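You operate a simulated robot arm through the tools that you are given. There is no shell and no other tool. Be economical: measure what you need, move in short steps, check, and stop when the job is done.

Carry out the task below with a simulated two-armed robot. There is one attempt and no reset: what you move stays moved.

Task
Take the black light meter and put it on the harbour print on a cream board. Take the small black box and put it on the top of the round wooden stand. Press the four key three times. Take the cream cloth weight from the white folding table and leave it on the top of the round wooden stand. Put the black cassette that says "T-342" from the white folding table on the free ledge of the tube stand and the black cassette marked "T-524" on the table mark b. Put the small teal box from the board of the copy stand on top of the fat cream folder. Put the print on an orange board labelled "P-31" from the top of the lamp bench on the panel of the light box and the print on an orange board marked "P-62" on the top of the freezer lid. Open the blue rack tray, fetch the grey card and set it on the mesh of the blue rack tray, then shut the tray. Do these in any order. Set down upright: small black box, black cassette, small teal box.

The check looks at the end state, three seconds after you hand in, the way a careful person would. Anything else that was tipped, shoved, dropped, spilled or broken makes it a failure. A push-on lid holds only when it is set on centred and level and pressed home; a screw cap is set on level and turned clockwise until tight. Flat cloth is picked up by pressing the open fingertips on it (5 to 10 N) and closing them slowly along it; thin cloth reads only 2 to 8 mm in the jaws.

Robot
Two 7-joint arms with two-finger parallel grippers on one trunk, on a base that drives. Base frame: it is fixed to the floor where the robot stands at the start and does not move with it; the origin is under the middle of the robot, x ahead of it, y to its left, z up. Readings come in m, degrees, newtons and seconds.
The left shoulder is at the start at [0.062, 0.196, 1.104], the right one opposite. With the tool pointing down near the work surface each hand reaches from about 0.1 to 0.64 m from the robot's upright axis, wherever it stands, measured 20 degrees to its own side. Places, roughly: black cassette [5, 0.5, 0.75]; black light meter [0.5, -0.25, 0.75]; blue rack tray [-1.1, -0.1, 1.1]; cream cloth weight (9x5x3 cm) [4.4, 0.4, 0.8]; fat cream folder [4.25, 0.5, 0.75]; four key [4.4, 6.1, 0.8]; free ledge of the tube stand (15x36 cm) [1.58, 1.92, 0.6]; grey card (12x10x3 cm) [1.1, -0.7, 1.3]; harbour print on a cream board [-1, -1.75, 0.75]; mesh of the blue rack tray [-1.1, -0.1, 1.1]; panel of the light box [0.6, 1.4, 0.8]; print on an orange board [0.5, -0.25, 0.75]; small black box [3.75, 0.5, 0.75]; small teal box [1.5, -0.25, 0.75]; table mark B (19x15 cm) [3.66, -1.82, 0.74]; top of the freezer lid [-1.3, 2.7, 0.9]; top of the round wooden stand (29x24 cm) [4.34, 1.94, 1.22]. Payload 1.57 kg a hand.
Tool frame (each hand has its own): the origin (TCP) lies between the finger pads and is the grasp point; the fingertips stand 0.03 m ahead of it; z points along the fingers, y is the line along which they close. Largest opening 0.11 m; finger width 0.024, thickness 0.012; the body of the gripper, 0.048 by 0.112 m, starts 0.078 m behind the TCP.
Orientation is that of the tool frame in the base frame, as a unit quaternion [x, y, z, w]. With the fingers straight down and closing along the base's y, the tool's x points along the base's -x, its y along +y and its z along -z.

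Tools
- The arms move only by the tool send_rows. It takes "left_motion", "right_motion" or both (then of equal length, played together; a hand with none holds still); each is a list of rows, each a list of 2 entries, a list of its own where there are three numbers: the shift along the tool's x, y, z in units of 20 mm (1.0 is 20 mm), then the turn, a rotation vector about the tool's x, y, z in units of 6 degrees (1.0 is 6 degrees). In form: [[[dx, dy, dz], [wx, wy, wz]], ...]. A call has 1 to 8 rows; each row shifts and turns the commanded pose from where the row before left it, along the tool's axes as they then stand. "left_grip" and "right_grip" are, for a hand that has rows, the opening, from 0 (shut) to 1 (fully open), set as the call begins (left out, the last holds). A call with a number of a shift or a turn outside -1 to 1 is refused whole. Each row takes 0.2 s and may step no farther than 0.05 m and 8.6 degrees from the row before; otherwise, or with a gripper value out of range, the whole call is refused. Where a pose cannot be reached the arm comes as near as it can. A force on the tool above 40 N (or 10 N above the force at the start of the call, whichever is more), or a blocked arm, ends the call early, and 0.2 s more pass. Each finger travels about 0.072 m/s and halts on what it meets, pressing with about 41 N; the grip force reading is that of the motor and also rises with nothing between the fingers. The clock runs only during rows and for 0.2 s after the last one: add rows that do not move to give the fingers time. The reply holds the time, the measured pose of the TCP, the force on the tool along the base axes, the opening and the grip force, in the units named above and with some noise, with the torque about the TCP (base axes, N m) and any sound that the robot's microphone picked up.
- Cameras (640 x 400 px; columns grow to the right, rows downward): "scene" is now at [0.044, -0.0648, 1.6739]; the picture's right is [-0.98, -0.19, 0.00], its down [-0.16, 0.86, -0.48] and it looks along [0.09, -0.47, -0.88] (base axes); focal length 214 px, centre (320, 200). "left" rides on the left gripper at [0.07, -0.016, -0.141] in its tool frame; the picture's right is [0.23, 0.97, 0.00], its down [-0.85, 0.20, -0.48] and it looks along [-0.47, 0.11, 0.88] (tool axes); focal length 222 px, centre (320, 200). "right" rides on the right gripper at [0.07, 0.016, -0.141] in its tool frame; the picture's right is [-0.23, 0.97, 0.00], its down [-0.85, -0.20, -0.48] and it looks along [-0.47, -0.11, 0.88] (tool axes); focal length 222 px, centre (320, 200). There is no depth. A picture from a camera that has moved, and an enlarged one, comes with that camera's place and axes in the base frame and with its lens.
- grab_frame(camera): a new picture of that camera. It takes no simulated time.
- slide_trunk(by): slides the trunk up (or, below 0, down) by that many m; the arms and the scene camera ride with it, the base frame stays. It gives what a move gives, with no picture.
- base_move(legs): drives the robot by 1 to 6 legs, each [ahead, left, turn to the left] in m, m and degrees, along the robot's own axes; the way and the turn of a leg run together, so that a leg with both is an arc; at most 1.5 m and 180 degrees a leg. The arms and the cameras ride along, it lands a little off, and it stops where it bumps. It gives what a move gives.
- pan_tilt(pan, tilt): turns the head with the scene camera to pan (to the left, within 86 degrees either way) and tilt (down, from -29 to 69), counted from straight ahead of the robot. It gives what a move gives.
- zoom(camera, box): a new picture of the part [left, top, right, bottom] of that camera's present view, enlarged. It takes no simulated time.
- job_done(): hands the job in; it is judged then, once.

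Work in short steps. Places have to be worked out from the pictures, the camera data and where the tool is seen: move nearer, look again, correct. Check each grasp and each placing, and mend what went wrong. You have 535 turns and 328 pictures in all, those below and enlarged ones among them. Open the grippers and draw the arms clear of the work before you hand the job in, unless the task says otherwise.

The tools are called after "Emit:" as name(argument=value, ...) on one line, values as JSON. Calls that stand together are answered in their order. send_rows: Moves the arms, as the interface text tells. Its arguments: {"type":"object","properties":{"left_motion":{"type":"array"},"left_grip":{"type":"number"},"right_motion":{"type":"array"},"right_grip":{"type":"number"}},"required":[]} The other tools are called the same way: slide_trunk (by) slides the trunk up or down; base_move (legs) drives the base; pan_tilt (pan, tilt) turns the head that bears the scene camera; grab_frame (camera) takes a picture; zoom (camera, box) takes an enlarged picture of a part of a camera's view; job_done () hands the job in.

At the start:

```text
time_s: 0.0
left_tcp_pos: [0.4509, -0.0145, 1.2747]
left_orientation: [-0.001, 1.0, 0.001, 0.0]
left_ft_force: [-1.0, -0.1, -0.3]
left_wrist_torque: [-0.03, -0.01, 0.03]
left_width: 0.1101
left_grip_force: 0.1
right_tcp_pos: [0.2826, -0.4368, 1.2797]
right_orientation: [0.0, 1.0, 0.002, -0.002]
right_ft_force: [-1.0, 0.1, 0.1]
right_wrist_torque: [0.01, -0.03, 0.03]
right_width: 0.1099
right_grip_force: 0.1
trunk travel left (down, up): [-0.7, 0.29]
robot x, y, heading: [0.0022, 0.0018, 0.4]
head pan, tilt: [-79.3, 61.5]
```

scene: 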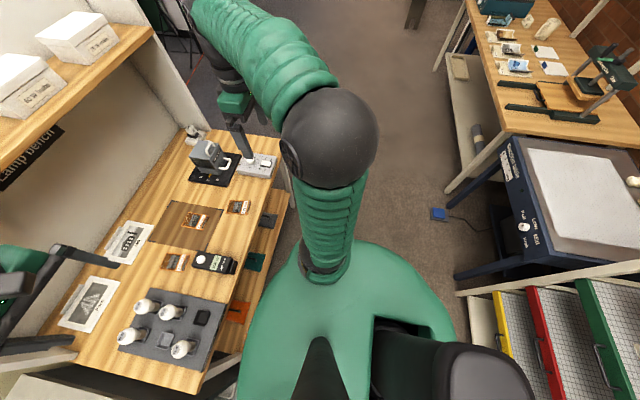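
right: 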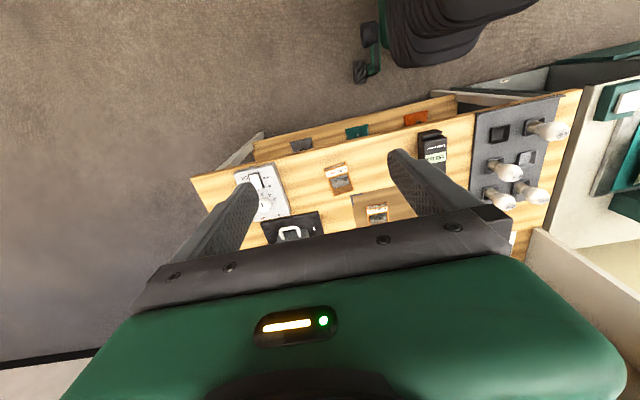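
left: 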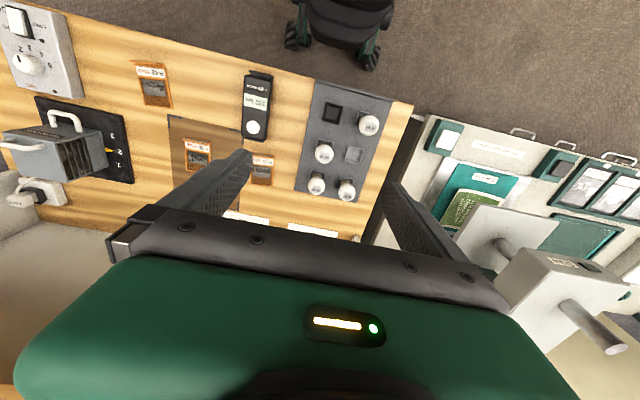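

I start by looking around with the head to understand the layout.

Emit:
pan_tilt(pan=0, tilt=45)

Emit:
grab_frame(camera="scene")

Emit:
pan_tilt(pan=0, tilt=10)

Emit:
grab_frame(camera="scene")

Emit:
pan_tilt(pan=70, tilt=15)

Emit:
grab_frame(camera="scene")

Emit:
pan_tilt(pan=-70, tilt=15)

Emit:
grab_frame(camera="scene")

```text
time_s: 1.5
left_tcp_pos: [0.45, -0.0153, 1.2737]
left_orientation: [0.001, 1.0, -0.001, 0.0]
left_ft_force: [0.0, 0.4, -0.1]
left_wrist_torque: [0.04, -0.01, 0.0]
left_width: 0.1103
left_grip_force: 0.0
right_tcp_pos: [0.282, -0.4357, 1.2797]
right_orientation: [-0.001, 1.0, 0.0, 0.0]
right_ft_force: [-0.4, -0.2, 0.3]
right_wrist_torque: [0.0, 0.02, 0.02]
right_width: 0.1098
right_grip_force: 0.1
trunk travel left (down, up): [-0.7, 0.29]
robot x, y, heading: [-0.0038, -0.0006, -0.2]
head pan, tilt: [0.0, 45.0]
```

```text
324 pictures are left
camera scene: at [0.1133, -0.001, 1.6951], right [0.0, -1.0, 0.0], down [-0.71, 0.0, -0.71], along [0.71, 0.0, -0.71], focal length 214 px, centre (320, 200)
```

scene: 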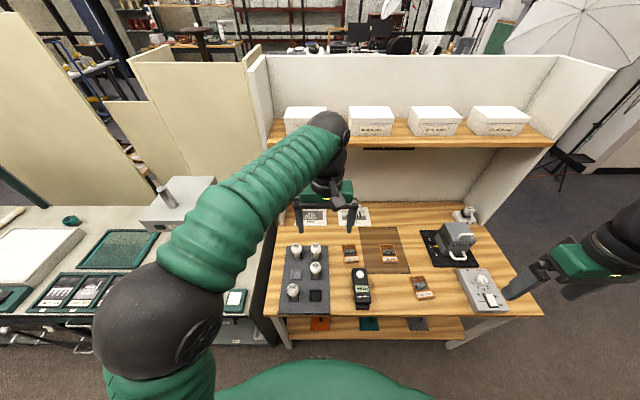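

```text
time_s: 2.5
left_tcp_pos: [0.4496, -0.0151, 1.2736]
left_orientation: [0.0, 1.0, 0.001, 0.0]
left_ft_force: [0.9, 0.1, -0.3]
left_wrist_torque: [0.0, 0.03, -0.01]
left_width: 0.11
left_grip_force: 0.2
right_tcp_pos: [0.2827, -0.4354, 1.2805]
right_orientation: [0.0, 1.0, 0.001, 0.0]
right_ft_force: [-0.1, 0.2, -0.2]
right_wrist_torque: [0.04, -0.01, 0.01]
right_width: 0.1101
right_grip_force: 0.1
trunk travel left (down, up): [-0.7, 0.29]
robot x, y, heading: [0.0056, 0.0056, -0.1]
head pan, tilt: [0.0, 10.0]
```

```text
323 pictures are left
camera scene: at [0.1251, -0.0011, 1.7499], right [0.0, -1.0, 0.0], down [-0.18, 0.0, -0.98], along [0.98, 0.0, -0.18], focal length 214 px, centre (320, 200)
```

scene: 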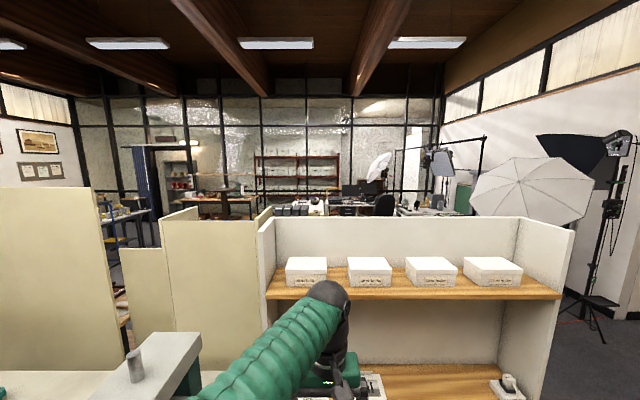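

```text
time_s: 3.9
left_tcp_pos: [0.45, -0.0155, 1.2735]
left_orientation: [-0.001, 1.0, 0.0, 0.0]
left_ft_force: [0.5, -0.4, 0.3]
left_wrist_torque: [-0.01, -0.01, 0.03]
left_width: 0.1099
left_grip_force: 0.1
right_tcp_pos: [0.2819, -0.4364, 1.2807]
right_orientation: [-0.001, 1.0, 0.0, 0.001]
right_ft_force: [-0.1, 0.2, 0.0]
right_wrist_torque: [0.0, 0.0, 0.02]
right_width: 0.11
right_grip_force: 0.0
trunk travel left (down, up): [-0.7, 0.29]
robot x, y, heading: [0.0013, -0.0005, 0.0]
head pan, tilt: [70.0, 15.0]
```

```text
322 pictures are left
camera scene: at [0.0641, 0.0868, 1.7421], right [0.94, -0.34, 0.0], down [-0.09, -0.24, -0.97], along [0.33, 0.91, -0.26], focal length 214 px, centre (320, 200)
```

scene: 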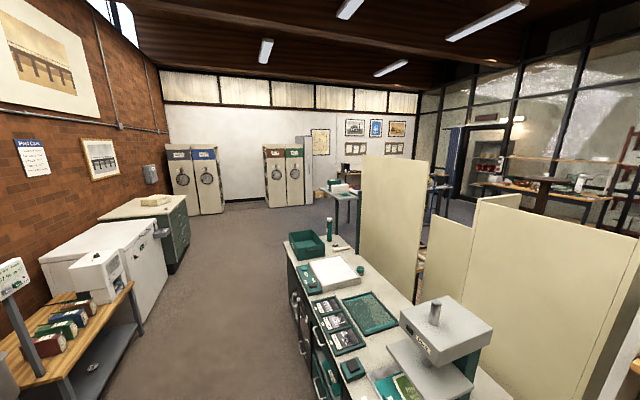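

```text
time_s: 6.2
left_tcp_pos: [0.449, -0.014, 1.2736]
left_orientation: [0.0, 1.0, 0.001, 0.0]
left_ft_force: [-0.1, 0.0, 0.8]
left_wrist_torque: [0.01, 0.02, -0.01]
left_width: 0.11
left_grip_force: 0.1
right_tcp_pos: [0.2832, -0.4373, 1.2801]
right_orientation: [0.0, 1.0, 0.001, 0.0]
right_ft_force: [-0.4, 0.0, 0.6]
right_wrist_torque: [0.0, 0.01, 0.0]
right_width: 0.1098
right_grip_force: 0.1
trunk travel left (down, up): [-0.7, 0.29]
robot x, y, heading: [0.0021, -0.0004, -0.0]
head pan, tilt: [-70.0, 15.0]
```

```text
321 pictures are left
camera scene: at [0.0641, -0.0889, 1.7419], right [-0.94, -0.34, 0.0], down [-0.09, 0.24, -0.97], along [0.33, -0.91, -0.26], focal length 214 px, centre (320, 200)
```

scene: 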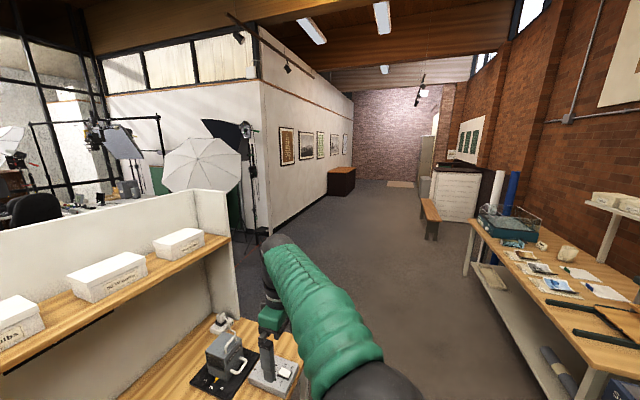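

The lamp bench is ahead. I look closely at it for the prints, the light meter and the shelf with the boxes.

Emit:
pan_tilt(pan=-15, tilt=45)

Emit:
grab_frame(camera="scene")

Emit:
zoom(camera="scene", box=[200, 180, 420, 320])

Emit:
zoom(camera="scene", box=[200, 60, 480, 180])

```text
time_s: 7.4
left_tcp_pos: [0.45, -0.0139, 1.2733]
left_orientation: [-0.001, 1.0, 0.0, 0.0]
left_ft_force: [0.4, 0.1, -0.7]
left_wrist_torque: [0.02, 0.0, -0.02]
left_width: 0.1102
left_grip_force: 0.1
right_tcp_pos: [0.2824, -0.4365, 1.2804]
right_orientation: [0.0, 1.0, 0.0, 0.0]
right_ft_force: [-0.4, -1.1, 0.4]
right_wrist_torque: [0.0, 0.0, 0.02]
right_width: 0.1103
right_grip_force: 0.1
trunk travel left (down, up): [-0.7, 0.29]
robot x, y, heading: [0.0015, 0.0002, -0.1]
head pan, tilt: [-15.0, 45.0]
```

```text
320 pictures are left
camera scene: at [0.1106, -0.0221, 1.6951], right [-0.26, -0.97, 0.0], down [-0.68, 0.18, -0.71], along [0.68, -0.18, -0.71], focal length 214 px, centre (320, 200)
```

scene: 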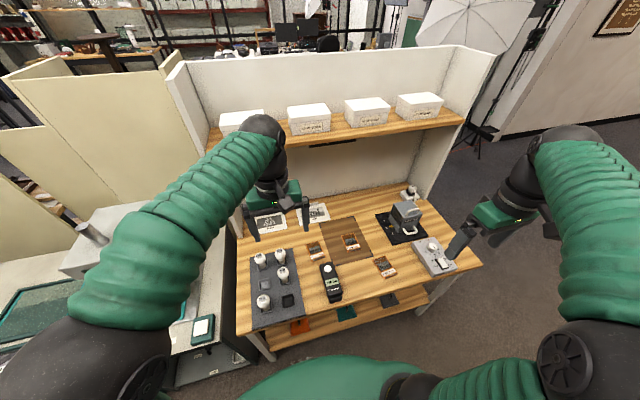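

```text
2.86 times, centred on (310, 250) of scene
camera zoom: at [0.1106, -0.0221, 1.6951], right [-0.26, -0.97, 0.0], down [-0.68, 0.18, -0.71], along [0.68, -0.18, -0.71], focal length 613 px, centre (349, 57)
```

zoom: 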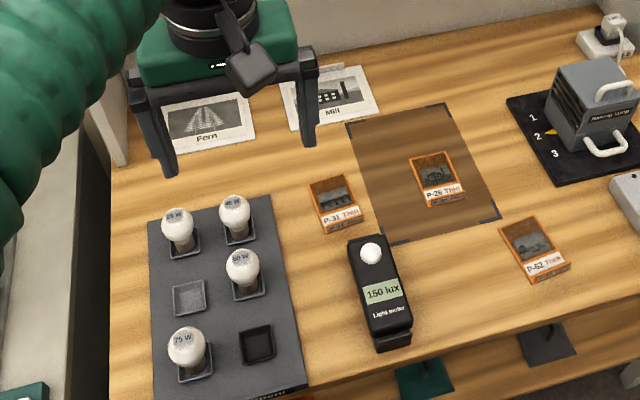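

```text
2.29 times, centred on (340, 120) of scene
camera zoom: at [0.1106, -0.0221, 1.6951], right [-0.26, -0.97, 0.0], down [-0.68, 0.18, -0.71], along [0.68, -0.18, -0.71], focal length 490 px, centre (274, 383)
```

zoom: 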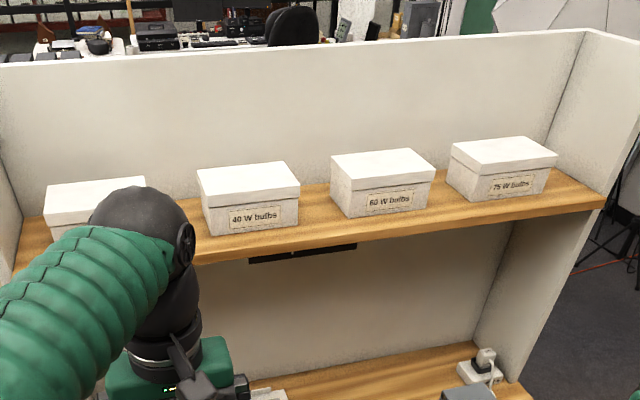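

P-31 sits about (0.66,-0.15), P-62 about (0.50,-0.44), meter about (0.48,-0.17). I shift the base right/ahead so each hand can take one print, then look with the wrist cameras.

Emit:
base_move(legs=[[0.04, -0.25, 0]])

Emit:
grab_frame(camera="left")

Emit:
grab_frame(camera="right")

```text
time_s: 9.2
left_tcp_pos: [0.4892, -0.2549, 1.2743]
left_orientation: [0.0, 1.0, -0.005, 0.0]
left_ft_force: [0.3, 0.4, 0.0]
left_wrist_torque: [-0.06, 0.01, 0.02]
left_width: 0.1102
left_grip_force: 0.1
right_tcp_pos: [0.3198, -0.6753, 1.2855]
right_orientation: [0.001, 1.0, -0.005, 0.001]
right_ft_force: [-0.5, 0.0, 0.3]
right_wrist_torque: [0.01, 0.0, 0.01]
right_width: 0.1103
right_grip_force: 0.0
trunk travel left (down, up): [-0.7, 0.29]
robot x, y, heading: [0.0393, -0.2523, -0.0]
head pan, tilt: [-15.0, 45.0]
```

```text
317 pictures are left
camera left: at [0.4185, -0.2697, 1.4171], right [-0.23, 0.97, -0.01], down [0.85, 0.2, 0.48], along [0.47, 0.1, -0.88], focal length 222 px, centre (320, 200)
```

left: 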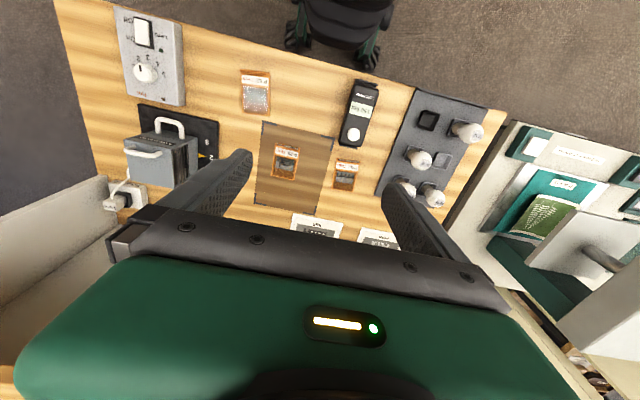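

```text
316 pictures are left
camera right: at [0.2516, -0.6584, 1.4251], right [0.23, 0.97, -0.01], down [0.85, -0.2, 0.48], along [0.47, -0.12, -0.88], focal length 222 px, centre (320, 200)
```

right: 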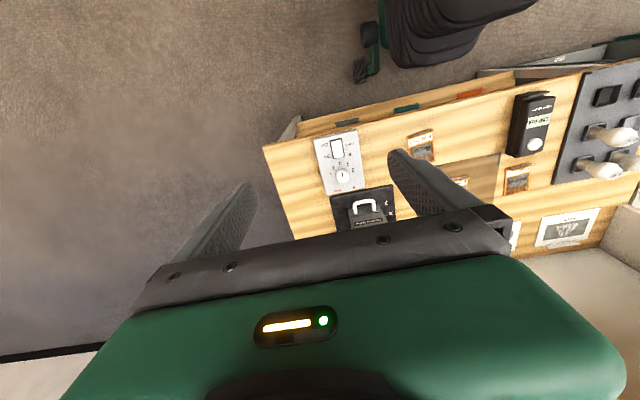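

P-31 confirmed near (0.662,-0.138), P-62 near (0.492,-0.436). I move both hands toward poses above them.

Emit:
send_rows(left_motion=[[[-0.55, 0.36, 0.9], [0, 0, 0]], [[-0.55, 0.36, 0.9], [0, 0, 0]], [[-0.55, 0.36, 0.9], [0, 0, 0]], [[-0.55, 0.36, 0.9], [0, 0, 0]], [[-0.55, 0.36, 0.9], [0, 0, 0]], [[-0.55, 0.36, 0.9], [0, 0, 0]], [[-0.55, 0.36, 0.9], [0, 0, 0]], [[-0.55, 0.36, 0.9], [0, 0, 0]]], right_motion=[[[-0.5, 0.7, 0.9], [0, 0, 0]], [[-0.5, 0.7, 0.9], [0, 0, 0]], [[-0.5, 0.7, 0.9], [0, 0, 0]], [[-0.5, 0.7, 0.9], [0, 0, 0]], [[-0.5, 0.7, 0.9], [0, 0, 0]], [[-0.5, 0.7, 0.9], [0, 0, 0]], [[-0.5, 0.7, 0.9], [0, 0, 0]], [[-0.5, 0.7, 0.9], [0, 0, 0]]])

Emit:
send_rows(left_motion=[[[-0.5, 0.34, 0.9], [0, 0, 0]], [[-0.5, 0.34, 0.9], [0, 0, 0]], [[-0.5, 0.34, 0.9], [0, 0, 0]], [[-0.5, 0.34, 0.9], [0, 0, 0]], [[-0.5, 0.34, 0.9], [0, 0, 0]], [[-0.5, 0.34, 0.9], [0, 0, 0]], [[-0.5, 0.34, 0.9], [0, 0, 0]], [[-0.5, 0.34, 0.9], [0, 0, 0]]], right_motion=[[[-0.5, 0.75, 0.9], [0, 0, 0]], [[-0.5, 0.75, 0.9], [0, 0, 0]], [[-0.5, 0.75, 0.9], [0, 0, 0]], [[-0.5, 0.75, 0.9], [0, 0, 0]], [[-0.5, 0.75, 0.9], [0, 0, 0]], [[-0.5, 0.75, 0.9], [0, 0, 0]], [[-0.5, 0.75, 0.9], [0, 0, 0]], [[-0.5, 0.75, 0.9], [0, 0, 0]]])

Emit:
grab_frame(camera="left")

Emit:
grab_frame(camera="right")

```text
time_s: 11.1
left_tcp_pos: [0.5797, -0.2014, 1.1283]
left_orientation: [0.0, 1.0, -0.002, -0.001]
left_ft_force: [0.3, -0.1, -0.1]
left_wrist_torque: [-0.04, -0.01, -0.01]
left_width: 0.1104
left_grip_force: 0.1
right_tcp_pos: [0.4037, -0.5696, 1.1379]
right_orientation: [0.0, 1.0, -0.002, 0.0]
right_ft_force: [-0.3, 0.1, -0.9]
right_wrist_torque: [-0.01, 0.0, -0.03]
right_width: 0.1099
right_grip_force: 0.1
trunk travel left (down, up): [-0.7, 0.29]
robot x, y, heading: [0.038, -0.2498, 0.1]
head pan, tilt: [-15.0, 45.0]
```

```text
time_s: 12.8
left_tcp_pos: [0.6592, -0.1498, 0.9854]
left_orientation: [-0.001, 1.0, -0.001, -0.001]
left_ft_force: [-1.0, -1.3, -0.4]
left_wrist_torque: [-0.01, 0.01, 0.0]
left_width: 0.1101
left_grip_force: 0.0
right_tcp_pos: [0.4841, -0.4533, 0.9923]
right_orientation: [0.0, 1.0, -0.001, 0.0]
right_ft_force: [0.4, 0.2, 0.7]
right_wrist_torque: [-0.02, 0.06, 0.0]
right_width: 0.1102
right_grip_force: 0.1
trunk travel left (down, up): [-0.7, 0.29]
robot x, y, heading: [0.0422, -0.2522, -0.0]
head pan, tilt: [-15.0, 45.0]
```

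```text
315 pictures are left
camera left: at [0.5896, -0.166, 1.1278], right [-0.23, 0.97, 0.0], down [0.86, 0.2, 0.48], along [0.46, 0.11, -0.88], focal length 222 px, centre (320, 200)
```

left: 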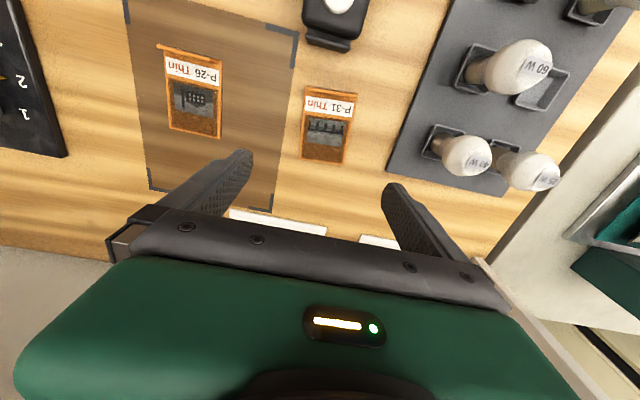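

```text
314 pictures are left
camera right: at [0.4146, -0.4356, 1.1331], right [0.23, 0.97, 0.0], down [0.86, -0.2, 0.48], along [0.47, -0.11, -0.88], focal length 222 px, centre (320, 200)
```

right: 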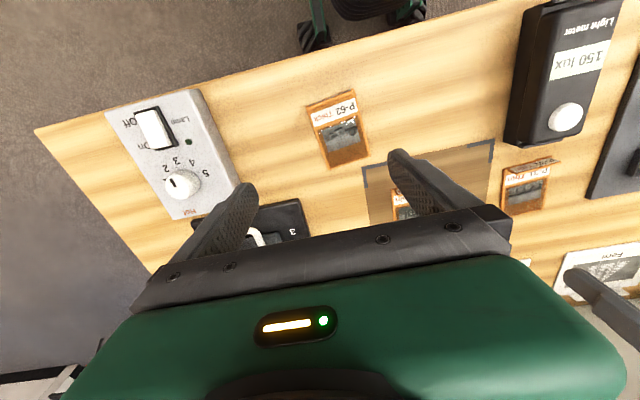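

Both prints are well in view; I enlarge to see their shape and thickness.

Emit:
zoom(camera="left", box=[270, 60, 390, 180])

Emit:
zoom(camera="right", box=[270, 60, 410, 180])

```text
3.33 times, centred on (330, 120) of left
camera zoom: at [0.5896, -0.166, 1.1278], right [-0.23, 0.97, 0.0], down [0.86, 0.2, 0.48], along [0.46, 0.11, -0.88], focal length 740 px, centre (287, 467)
```

zoom: 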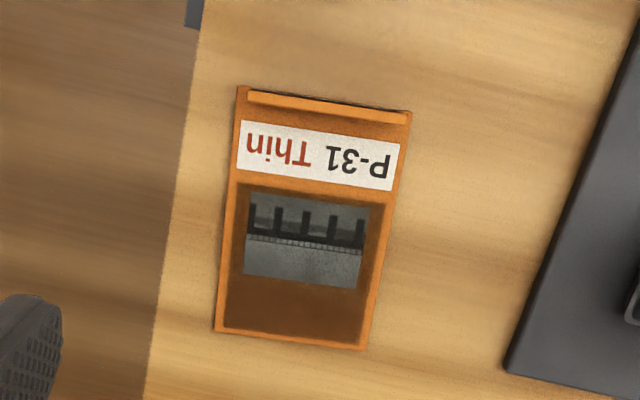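

```text
3.33 times, centred on (340, 120) of right
camera zoom: at [0.4146, -0.4356, 1.1331], right [0.23, 0.97, 0.0], down [0.86, -0.2, 0.48], along [0.47, -0.11, -0.88], focal length 740 px, centre (253, 467)
```

zoom: 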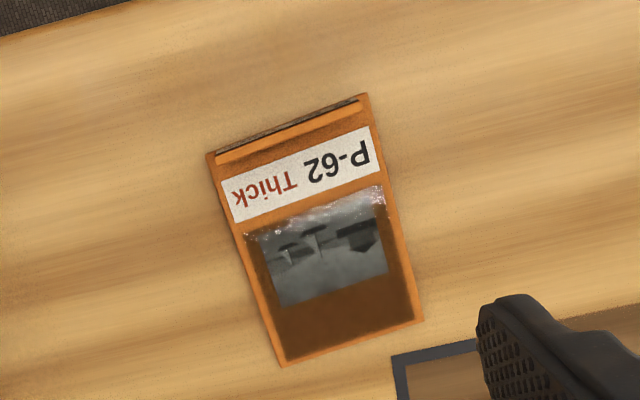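

Both boards are about 78x112 mm, yawed ~6°; centres P-31 (0.652,-0.141), P-62 (0.498,-0.421). I align and lower both hands to z≈0.82.

Emit:
send_rows(left_motion=[[[0.04, 0.055, 1], [0, 0, -1]], [[0.04, 0.055, 1], [0, 0, 0]], [[0.04, 0.055, 1], [0, 0, 0]], [[0.04, 0.055, 1], [0, 0, 0]], [[0.04, 0.055, 1], [0, 0, 0]], [[0.04, 0.055, 1], [0, 0, 0]], [[0.04, 0.055, 1], [0, 0, 0]], [[0.04, 0.055, 1], [0, 0, 0]]], right_motion=[[[-0.08, 0.2, 1], [0, 0, -1]], [[-0.08, 0.2, 1], [0, 0, 0]], [[-0.08, 0.2, 1], [0, 0, 0]], [[-0.08, 0.2, 1], [0, 0, 0]], [[-0.08, 0.2, 1], [0, 0, 0]], [[-0.08, 0.2, 1], [0, 0, 0]], [[-0.08, 0.2, 1], [0, 0, 0]], [[-0.08, 0.2, 1], [0, 0, 0]]])

Emit:
grab_frame(camera="left")

Emit:
grab_frame(camera="right")

```text
time_s: 14.7
left_tcp_pos: [0.6513, -0.1424, 0.8295]
left_orientation: [-0.052, 0.999, -0.001, 0.005]
left_ft_force: [4.8, 0.5, 15.9]
left_wrist_torque: [0.93, 0.12, -0.24]
left_width: 0.1101
left_grip_force: 0.1
right_tcp_pos: [0.4883, -0.4204, 0.836]
right_orientation: [-0.052, 0.999, -0.001, 0.002]
right_ft_force: [-0.2, -0.5, 0.3]
right_wrist_torque: [-0.02, -0.04, 0.01]
right_width: 0.11
right_grip_force: 0.1
trunk travel left (down, up): [-0.7, 0.29]
robot x, y, heading: [0.0401, -0.2481, -0.2]
head pan, tilt: [-15.0, 45.0]
```

```text
311 pictures are left
camera left: at [0.5807, -0.1663, 0.972], right [-0.33, 0.94, 0.0], down [0.82, 0.29, 0.49], along [0.46, 0.16, -0.87], focal length 222 px, centre (320, 200)
```

left: 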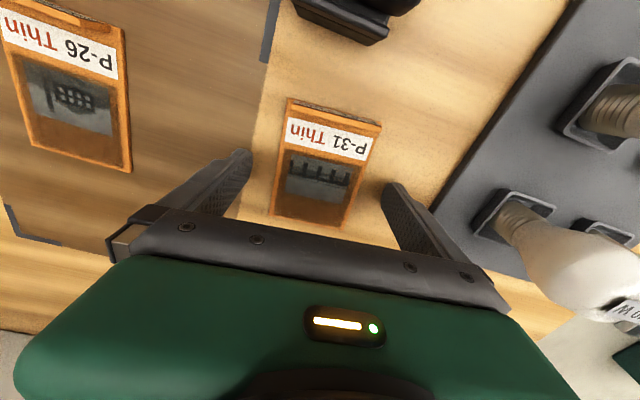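

```text
310 pictures are left
camera right: at [0.4176, -0.4113, 0.9751], right [0.12, 0.99, 0.0], down [0.87, -0.11, 0.48], along [0.48, -0.06, -0.88], focal length 222 px, centre (320, 200)
```

right: 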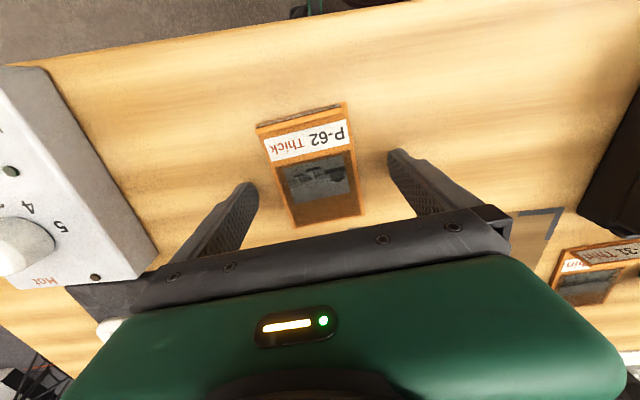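

The left hand reads 16 N up, so it is touching something; I enlarge the view before moving.

Emit:
zoom(camera="left", box=[200, 80, 480, 260])

Emit:
zoom(camera="scene", box=[150, 130, 430, 330])

```text
2.22 times, centred on (340, 170) of left
camera zoom: at [0.5807, -0.1663, 0.972], right [-0.33, 0.94, 0.0], down [0.82, 0.29, 0.49], along [0.46, 0.16, -0.87], focal length 494 px, centre (276, 267)
```

zoom: 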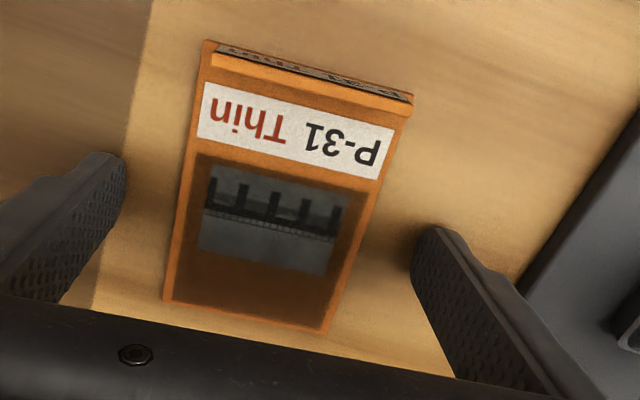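

```text
2.00 times, centred on (290, 230) of scene
camera zoom: at [0.1463, -0.2726, 1.6959], right [-0.26, -0.97, 0.0], down [-0.68, 0.18, -0.71], along [0.68, -0.18, -0.71], focal length 429 px, centre (380, 140)
```

zoom: 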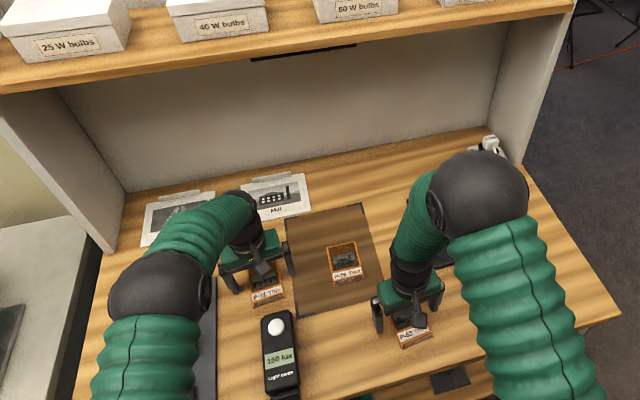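

I hold still a moment to see whether the left force persists.

Emit:
send_rows(left_motion=[[[0, 0, -0.5], [0, 0, 0]]])

```text
time_s: 15.1
left_tcp_pos: [0.6504, -0.1413, 0.8338]
left_orientation: [-0.053, 0.999, -0.001, -0.002]
left_ft_force: [0.3, -0.4, 0.1]
left_wrist_torque: [-0.01, -0.01, -0.02]
left_width: 0.1097
left_grip_force: 0.2
right_tcp_pos: [0.4925, -0.4191, 0.8329]
right_orientation: [-0.053, 0.999, -0.001, -0.001]
right_ft_force: [-0.6, 0.3, 0.7]
right_wrist_torque: [-0.02, 0.02, -0.01]
right_width: 0.11
right_grip_force: 0.1
trunk travel left (down, up): [-0.7, 0.29]
robot x, y, heading: [0.0395, -0.2501, 0.1]
head pan, tilt: [-15.0, 45.0]
```

Force gone after rising 1 cm: something lies just under the +y side of the left hand. I look at that side.

Emit:
zoom(camera="left", box=[400, 100, 640, 400])

Emit:
pan_tilt(pan=-5, tilt=60)

Emit:
grab_frame(camera="scene")

```text
1.33 times, centred on (520, 250) of left
camera zoom: at [0.5832, -0.1653, 0.9764], right [-0.33, 0.94, 0.0], down [0.83, 0.29, 0.47], along [0.45, 0.15, -0.88], focal length 296 px, centre (53, 133)
```

zoom: 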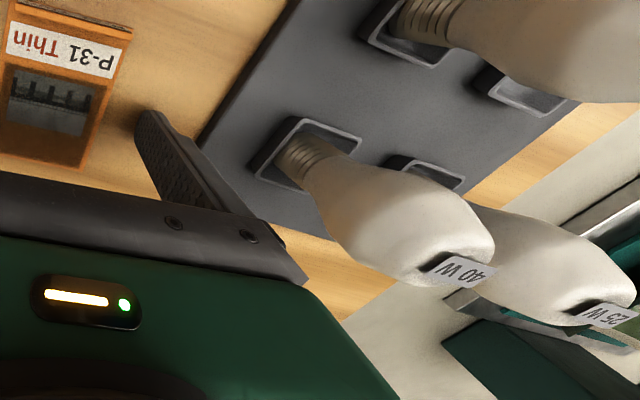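

```text
time_s: 15.8
left_tcp_pos: [0.65, -0.1423, 0.8354]
left_orientation: [-0.053, 0.999, 0.0, 0.0]
left_ft_force: [0.3, -0.4, 0.3]
left_wrist_torque: [0.03, 0.01, 0.01]
left_width: 0.11
left_grip_force: 0.0
right_tcp_pos: [0.4911, -0.4191, 0.8338]
right_orientation: [-0.052, 0.999, -0.001, 0.0]
right_ft_force: [0.2, -0.3, 0.2]
right_wrist_torque: [0.02, -0.01, -0.01]
right_width: 0.1102
right_grip_force: 0.1
trunk travel left (down, up): [-0.7, 0.29]
robot x, y, heading: [0.0418, -0.2526, 0.0]
head pan, tilt: [-5.0, 60.0]
```

```text
306 pictures are left
camera scene: at [0.1403, -0.2556, 1.6756], right [-0.09, -1.0, 0.0], down [-0.86, 0.08, -0.5], along [0.5, -0.04, -0.87], focal length 214 px, centre (320, 200)
```

scene: 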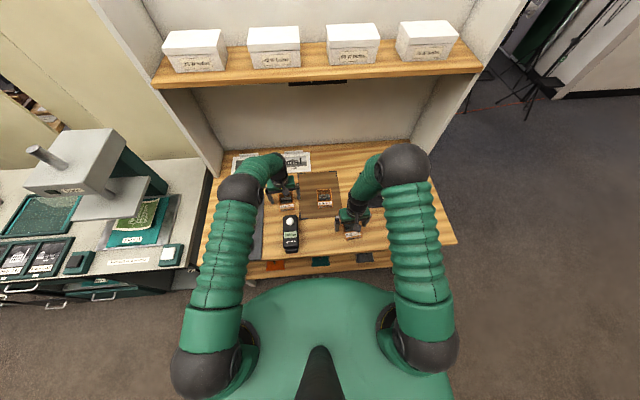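

Likely the fingertip met the bench itself (bench top ≈0.80, consistent with triangulation). I test by lowering the right hand gently.

Emit:
send_rows(right_motion=[[[0.15, -0.1, 0.15], [0, 0, 0]], [[0, 0, 0.1], [0, 0, 0]], [[0, 0, 0], [0, 0, 0]]])

```text
time_s: 16.6
left_tcp_pos: [0.6495, -0.1429, 0.8358]
left_orientation: [-0.053, 0.999, -0.001, 0.0]
left_ft_force: [0.3, -0.1, -0.8]
left_wrist_torque: [0.01, -0.02, -0.01]
left_width: 0.11
left_grip_force: 0.0
right_tcp_pos: [0.4881, -0.4221, 0.8297]
right_orientation: [-0.052, 0.999, -0.002, 0.002]
right_ft_force: [2.6, -0.6, 17.1]
right_wrist_torque: [0.99, 0.21, -0.07]
right_width: 0.1092
right_grip_force: 0.0
trunk travel left (down, up): [-0.7, 0.29]
robot x, y, heading: [0.0376, -0.2499, -0.2]
head pan, tilt: [-5.0, 60.0]
```

Same reading at z=0.830: the bench top is at ≈0.80. I set both tips ~2 mm above it and close on the prints.

Emit:
send_rows(left_motion=[[[0.15, 0, 0.12], [0, 0, 0]], [[0, 0, 0], [0, 0, 0]], [[0, 0, 0], [0, 0, 0]], [[0, 0, 0], [0, 0, 0]], [[0, 0, 0], [0, 0, 0]]], right_motion=[[[0, 0, -0.15], [0, 0, 0]], [[0, 0, 0], [0, 0, 0]], [[0, 0, 0], [0, 0, 0]], [[0, 0, 0], [0, 0, 0]], [[0, 0, 0], [0, 0, 0]]], left_grip=0.4, right_grip=0.4)

Emit:
grab_frame(camera="left")

Emit:
grab_frame(camera="right")

```text
time_s: 17.8
left_tcp_pos: [0.6482, -0.1432, 0.8341]
left_orientation: [-0.052, 0.999, -0.001, 0.0]
left_ft_force: [0.2, 0.1, 0.1]
left_wrist_torque: [0.02, -0.01, -0.04]
left_width: 0.0684
left_grip_force: 40.6
right_tcp_pos: [0.4884, -0.4224, 0.8323]
right_orientation: [-0.053, 0.999, -0.001, 0.0]
right_ft_force: [0.4, 0.0, -0.3]
right_wrist_torque: [-0.01, 0.01, -0.03]
right_width: 0.0684
right_grip_force: 41.1
trunk travel left (down, up): [-0.7, 0.29]
robot x, y, heading: [0.0378, -0.25, -0.2]
head pan, tilt: [-5.0, 60.0]
```

```text
305 pictures are left
camera left: at [0.5795, -0.1662, 0.9758], right [-0.33, 0.94, 0.0], down [0.83, 0.29, 0.48], along [0.45, 0.16, -0.88], focal length 222 px, centre (320, 200)
```

left: 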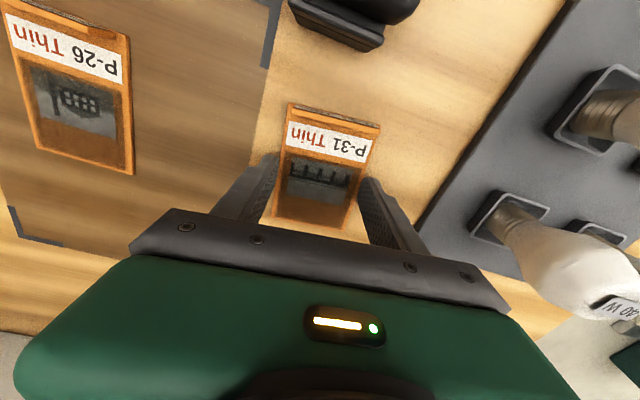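

```text
304 pictures are left
camera right: at [0.4183, -0.4125, 0.9721], right [0.12, 0.99, 0.0], down [0.87, -0.11, 0.48], along [0.48, -0.06, -0.88], focal length 222 px, centre (320, 200)
```

right: 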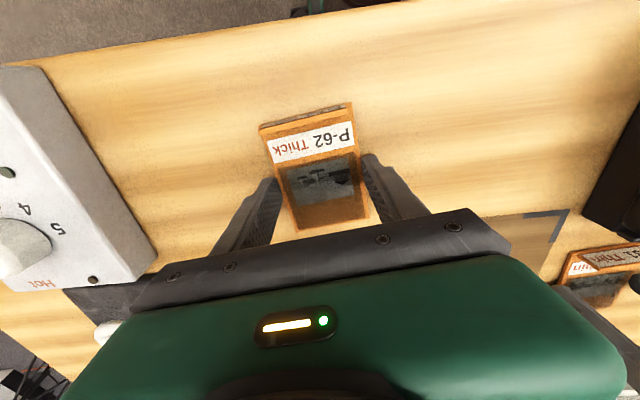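

Both prints are gripped at 68 mm. I lift both straight up.

Emit:
send_rows(left_motion=[[[0, 0, -0.8], [0, 0, 0]], [[0, 0, -0.8], [0, 0, 0]], [[0, 0, -1], [0, 0, 0]], [[0, 0, -1], [0, 0, 0]], [[0, 0, -1], [0, 0, 0]], [[0, 0, -1], [0, 0, 0]], [[0, 0, -1], [0, 0, 0]], [[0, 0, -1], [0, 0, 0]]], right_motion=[[[0, 0, -0.8], [0, 0, 0]], [[0, 0, -0.8], [0, 0, 0]], [[0, 0, -1], [0, 0, 0]], [[0, 0, -1], [0, 0, 0]], [[0, 0, -1], [0, 0, 0]], [[0, 0, -1], [0, 0, 0]], [[0, 0, -1], [0, 0, 0]], [[0, 0, -1], [0, 0, 0]]])

Emit:
send_rows(left_motion=[[[1, 0, -1], [0, 0, 0]], [[1, 0, -1], [0, 0, 0]], [[1, 0, -1], [0, 0, 0]], [[1, 0, -1], [0, 0, 0]], [[1, 0, -0.5], [0, 0, 0]], [[1, 0, 0], [0, 0, 0]], [[1, 0, 0], [0, 0, 0]], [[1, 0, 0], [0, 0, 0]]], right_motion=[[[1, 0, -1], [0, 0, 0]], [[1, 0, -1], [0, 0, 0]], [[1, 0, -1], [0, 0, 0]], [[1, 0, -1], [0, 0, 0]], [[0, 0, -0.5], [0, 0, 0]], [[0, 0, 0], [0, 0, 0]], [[0, 0, 0], [0, 0, 0]], [[0, 0, 0], [0, 0, 0]]])

Emit:
grab_frame(camera="left")

Emit:
grab_frame(camera="right")

Emit:
grab_frame(camera="scene")

```text
time_s: 19.6
left_tcp_pos: [0.6476, -0.1427, 0.9849]
left_orientation: [-0.052, 0.999, -0.001, 0.0]
left_ft_force: [0.8, -0.4, -0.9]
left_wrist_torque: [-0.01, -0.01, -0.02]
left_width: 0.0685
left_grip_force: 41.0
right_tcp_pos: [0.4882, -0.4215, 0.9848]
right_orientation: [-0.052, 0.999, -0.001, 0.0]
right_ft_force: [-0.9, 0.1, -0.3]
right_wrist_torque: [-0.01, -0.01, 0.0]
right_width: 0.0685
right_grip_force: 41.1
trunk travel left (down, up): [-0.7, 0.29]
robot x, y, heading: [0.0414, -0.2555, -0.1]
head pan, tilt: [-5.0, 60.0]
```

```text
time_s: 21.4
left_tcp_pos: [0.4862, -0.159, 1.0754]
left_orientation: [-0.052, 0.999, -0.001, 0.001]
left_ft_force: [0.1, -0.1, 0.0]
left_wrist_torque: [0.01, -0.02, -0.03]
left_width: 0.0683
left_grip_force: 41.5
right_tcp_pos: [0.4099, -0.4291, 1.0744]
right_orientation: [-0.052, 0.999, 0.0, 0.001]
right_ft_force: [0.4, 0.3, 0.1]
right_wrist_torque: [0.0, -0.02, 0.02]
right_width: 0.0684
right_grip_force: 41.5
trunk travel left (down, up): [-0.7, 0.29]
robot x, y, heading: [0.0377, -0.2484, -0.3]
head pan, tilt: [-5.0, 60.0]
```

```text
303 pictures are left
camera left: at [0.4186, -0.1826, 1.2185], right [-0.33, 0.94, 0.0], down [0.83, 0.29, 0.48], along [0.45, 0.16, -0.88], focal length 222 px, centre (320, 200)
```

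left: 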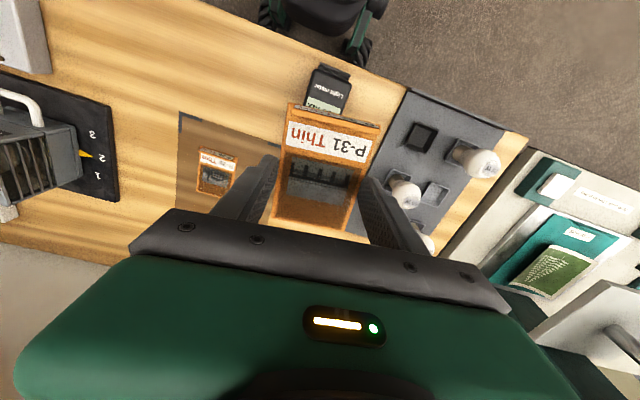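

```text
302 pictures are left
camera right: at [0.3384, -0.42, 1.2142], right [0.12, 0.99, 0.0], down [0.87, -0.11, 0.48], along [0.48, -0.06, -0.88], focal length 222 px, centre (320, 200)
```

right: 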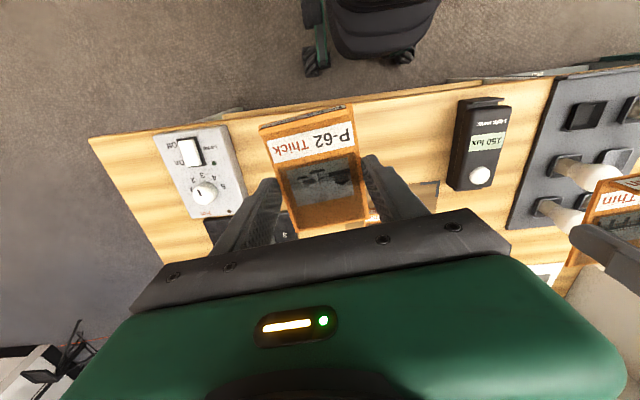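

```text
301 pictures are left
camera scene: at [0.1371, -0.2557, 1.6757], right [-0.09, -1.0, 0.0], down [-0.86, 0.08, -0.5], along [0.5, -0.04, -0.87], focal length 214 px, centre (320, 200)
```

scene: 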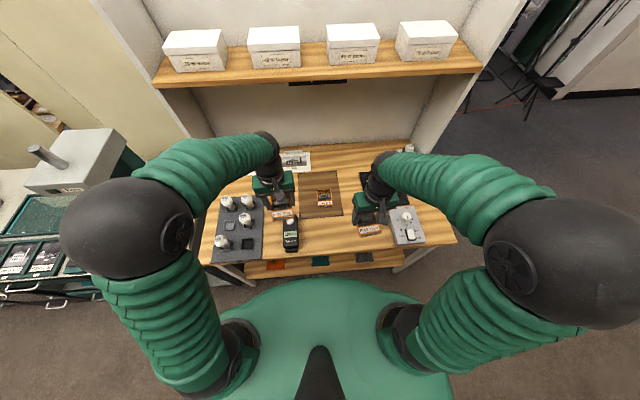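

Both held. I back off and drive left to the light box on the counter at about y=1.4.

Emit:
base_move(legs=[[-0.2, 0, 0], [0, 1.3, 0], [0, 0.28, 0]])

Emit:
pan_tilt(pan=0, tilt=50)

Emit:
grab_frame(camera="scene")

```text
time_s: 30.7
left_tcp_pos: [0.2863, 1.4109, 1.0763]
left_orientation: [-0.053, 0.999, 0.005, 0.0]
left_ft_force: [-0.3, -0.2, -0.2]
left_wrist_torque: [-0.04, -0.01, 0.03]
left_width: 0.0686
left_grip_force: 41.2
right_tcp_pos: [0.2095, 1.1413, 1.0715]
right_orientation: [-0.055, 0.998, 0.004, 0.0]
right_ft_force: [-0.3, 0.2, -0.5]
right_wrist_torque: [0.01, -0.01, -0.01]
right_width: 0.0685
right_grip_force: 40.8
trunk travel left (down, up): [-0.7, 0.29]
robot x, y, heading: [-0.1585, 1.3312, 0.5]
head pan, tilt: [-5.0, 60.0]
```

```text
time_s: 31.4
left_tcp_pos: [0.2854, 1.4172, 1.0763]
left_orientation: [-0.052, 0.999, 0.001, 0.0]
left_ft_force: [0.5, 0.4, 0.2]
left_wrist_torque: [0.04, 0.0, 0.0]
left_width: 0.0683
left_grip_force: 40.9
right_tcp_pos: [0.2074, 1.1473, 1.0726]
right_orientation: [-0.053, 0.999, 0.0, 0.0]
right_ft_force: [0.2, 0.8, -0.8]
right_wrist_torque: [0.03, 0.0, 0.03]
right_width: 0.0685
right_grip_force: 41.0
trunk travel left (down, up): [-0.7, 0.29]
robot x, y, heading: [-0.1622, 1.3288, 0.3]
head pan, tilt: [0.0, 50.0]
```

```text
300 pictures are left
camera scene: at [-0.0513, 1.3244, 1.6881], right [0.0, -1.0, 0.0], down [-0.77, 0.0, -0.64], along [0.64, 0.0, -0.77], focal length 214 px, centre (320, 200)
```

scene: 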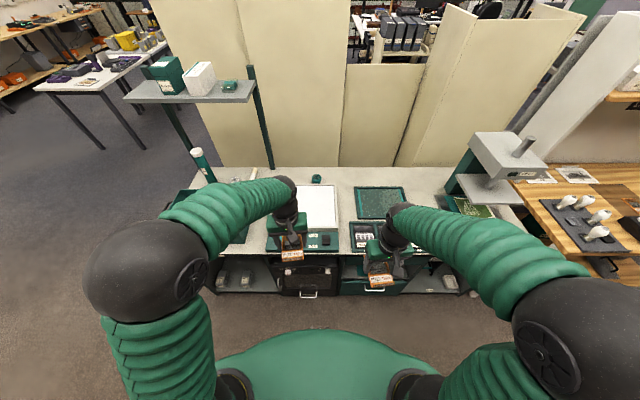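

The light box panel is roughly at (0.6,1.35). I zoom in to find its extent.

Emit:
zoom(camera="scene", box=[230, 160, 430, 285])

Emit:
grab_frame(camera="left")

```text
3.20 times, centred on (330, 222) of scene
camera zoom: at [-0.0513, 1.3244, 1.6881], right [0.0, -1.0, 0.0], down [-0.77, 0.0, -0.64], along [0.64, 0.0, -0.77], focal length 686 px, centre (288, 128)
```

zoom: 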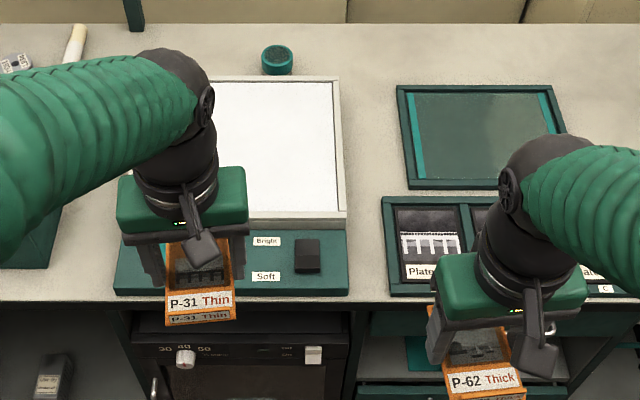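

```text
298 pictures are left
camera left: at [0.2177, 1.3932, 1.2185], right [-0.33, 0.94, 0.0], down [0.83, 0.29, 0.48], along [0.45, 0.16, -0.88], focal length 222 px, centre (320, 200)
```

left: 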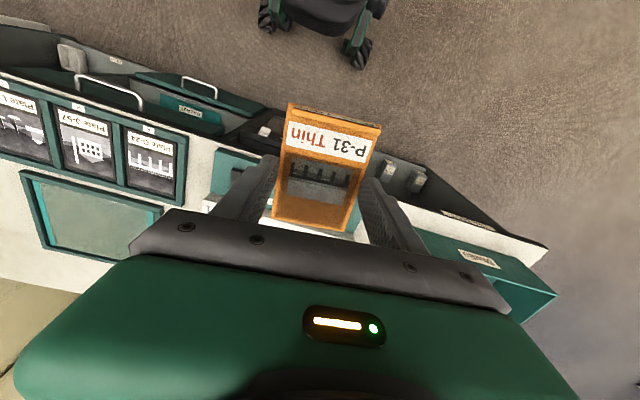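

Panel centre is about (0.61,1.41). I drive ahead a bit and extend the left hand over it.

Emit:
base_move(legs=[[0.17, 0.0, 0]])

Emit:
send_rows(left_motion=[[[-1, 0, 0], [0, 0, 0]], [[-1, 0, 0], [0, 0, 0]], [[-1, 0, 0], [0, 0, 0]], [[-1, 0, 0], [0, 0, 0]], [[-1, 0, 0], [0, 0, 0]], [[-1, 0, 0.5], [0, 0, 0]], [[-1, 0, 0.5], [0, 0, 1]], [[0, 0, 0.5], [0, 0, 0]]])

Emit:
grab_frame(camera="left")

Emit:
grab_frame(camera="scene")

```text
time_s: 32.9
left_tcp_pos: [0.4531, 1.4259, 1.077]
left_orientation: [-0.054, 0.999, -0.002, 0.0]
left_ft_force: [0.7, -0.1, 0.4]
left_wrist_torque: [0.02, -0.02, 0.03]
left_width: 0.0683
left_grip_force: 40.8
right_tcp_pos: [0.3765, 1.1566, 1.0743]
right_orientation: [-0.054, 0.999, -0.002, 0.001]
right_ft_force: [0.1, 0.4, 1.2]
right_wrist_torque: [-0.01, -0.03, 0.0]
right_width: 0.0685
right_grip_force: 41.2
trunk travel left (down, up): [-0.7, 0.29]
robot x, y, heading: [0.0119, 1.3287, 0.2]
head pan, tilt: [0.0, 50.0]
```

```text
time_s: 34.7
left_tcp_pos: [0.5966, 1.4396, 1.0467]
left_orientation: [-0.002, 1.0, -0.002, 0.0]
left_ft_force: [0.0, 0.5, 0.2]
left_wrist_torque: [0.01, 0.0, -0.01]
left_width: 0.0681
left_grip_force: 41.1
right_tcp_pos: [0.3786, 1.153, 1.0742]
right_orientation: [-0.054, 0.999, -0.001, 0.001]
right_ft_force: [-0.1, -0.3, 0.0]
right_wrist_torque: [0.01, -0.01, 0.01]
right_width: 0.0686
right_grip_force: 40.6
trunk travel left (down, up): [-0.7, 0.29]
robot x, y, heading: [0.0101, 1.3312, -0.0]
head pan, tilt: [0.0, 50.0]
```

```text
297 pictures are left
camera left: at [0.5249, 1.4228, 1.189], right [-0.23, 0.97, 0.0], down [0.85, 0.2, 0.48], along [0.47, 0.11, -0.88], focal length 222 px, centre (320, 200)
```

left: 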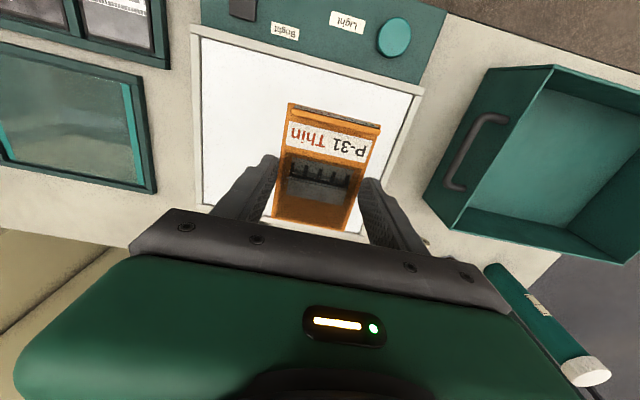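

```text
296 pictures are left
camera scene: at [0.1197, 1.3322, 1.6882], right [0.0, -1.0, 0.0], down [-0.77, 0.0, -0.64], along [0.64, 0.0, -0.77], focal length 214 px, centre (320, 200)
```

scene: 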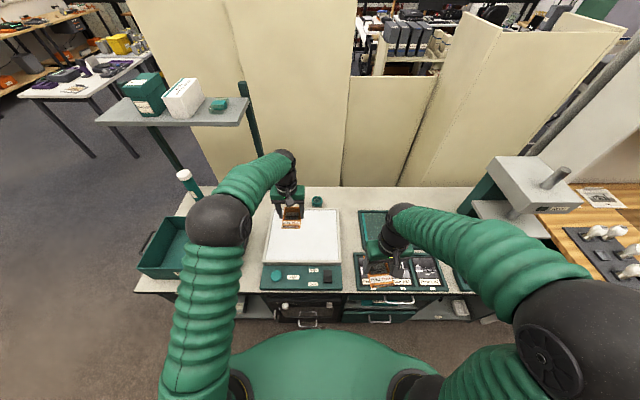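

Panel spans x 0.515–0.76, y 1.27–1.56. I centre and descend gradually.

Emit:
send_rows(left_motion=[[[-0.5, -0.5, 0.5], [0, 0, 0]], [[-0.5, -0.5, 1], [0, 0, 0]], [[0, 0, 1], [0, 0, 0]], [[0, 0, 1], [0, 0, 0]], [[0, 0, 1], [0, 0, 0]], [[0, 0, 1], [0, 0, 0]], [[0, 0, 0.5], [0, 0, 0]]])

Emit:
grab_frame(camera="left")

```text
time_s: 36.3
left_tcp_pos: [0.6159, 1.4183, 0.9258]
left_orientation: [-0.001, 1.0, -0.001, 0.0]
left_ft_force: [-0.5, -0.1, -0.7]
left_wrist_torque: [-0.02, -0.01, 0.0]
left_width: 0.0684
left_grip_force: 41.2
right_tcp_pos: [0.3786, 1.1537, 1.0736]
right_orientation: [-0.054, 0.999, -0.001, -0.001]
right_ft_force: [0.1, 0.5, -1.4]
right_wrist_torque: [-0.04, -0.03, -0.03]
right_width: 0.0685
right_grip_force: 40.6
trunk travel left (down, up): [-0.7, 0.29]
robot x, y, heading: [0.0075, 1.3312, 0.2]
head pan, tilt: [0.0, 50.0]
```

```text
295 pictures are left
camera left: at [0.5454, 1.4017, 1.0681], right [-0.23, 0.97, 0.0], down [0.85, 0.2, 0.48], along [0.47, 0.11, -0.88], focal length 222 px, centre (320, 200)
```

left: 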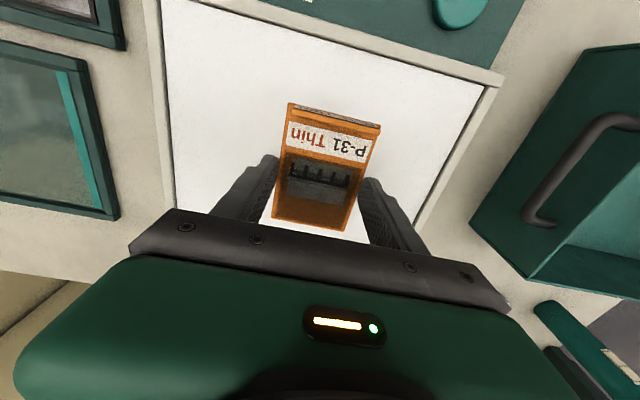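

Panel height estimated 0.80–0.83; I keep descending in small steps watching the force.

Emit:
send_rows(left_motion=[[[0, 0, 0.8], [0, 0, 0]], [[0, 0, 0.7], [0, 0, 0]], [[0, 0, 0.5], [0, 0, 0]], [[0, 0, 0.3], [0, 0, 0]], [[0, 0, 0], [0, 0, 0]]])

Emit:
send_rows(left_motion=[[[0, 0, 0.25], [0, 0, 0]], [[0, 0, 0.25], [0, 0, 0]], [[0, 0, 0.25], [0, 0, 0]], [[0, 0, 0], [0, 0, 0]]])

Emit:
grab_frame(camera="left")

```text
time_s: 37.5
left_tcp_pos: [0.6155, 1.4194, 0.8803]
left_orientation: [-0.001, 1.0, -0.002, 0.0]
left_ft_force: [0.8, 0.3, -0.5]
left_wrist_torque: [0.01, -0.01, 0.01]
left_width: 0.0686
left_grip_force: 41.2
right_tcp_pos: [0.379, 1.1542, 1.0728]
right_orientation: [-0.054, 0.999, -0.001, 0.001]
right_ft_force: [-0.3, 0.1, -0.4]
right_wrist_torque: [-0.02, -0.02, -0.02]
right_width: 0.0681
right_grip_force: 40.7
trunk travel left (down, up): [-0.7, 0.29]
robot x, y, heading: [0.0085, 1.3311, -0.1]
head pan, tilt: [0.0, 50.0]
```

```text
time_s: 38.5
left_tcp_pos: [0.6149, 1.4184, 0.8642]
left_orientation: [-0.001, 1.0, -0.001, -0.001]
left_ft_force: [0.0, -0.6, -0.1]
left_wrist_torque: [-0.01, 0.04, -0.02]
left_width: 0.0684
left_grip_force: 41.0
right_tcp_pos: [0.3789, 1.1539, 1.0737]
right_orientation: [-0.054, 0.999, -0.001, 0.0]
right_ft_force: [0.1, -0.8, 0.3]
right_wrist_torque: [0.0, -0.02, 0.03]
right_width: 0.0684
right_grip_force: 40.9
trunk travel left (down, up): [-0.7, 0.29]
robot x, y, heading: [0.008, 1.3315, 0.2]
head pan, tilt: [0.0, 50.0]
```

```text
294 pictures are left
camera left: at [0.5454, 1.402, 1.0078], right [-0.23, 0.97, 0.0], down [0.85, 0.2, 0.48], along [0.47, 0.11, -0.88], focal length 222 px, centre (320, 200)
```

left: 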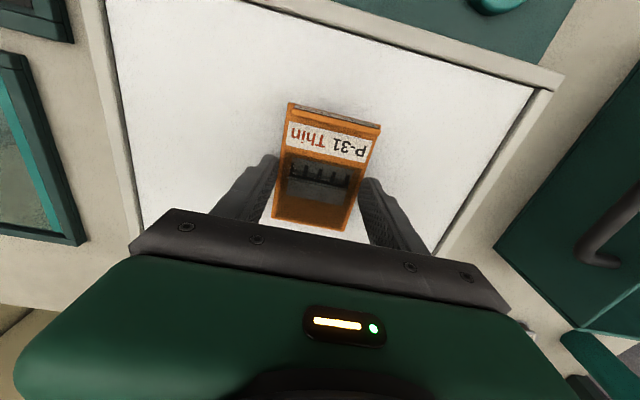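

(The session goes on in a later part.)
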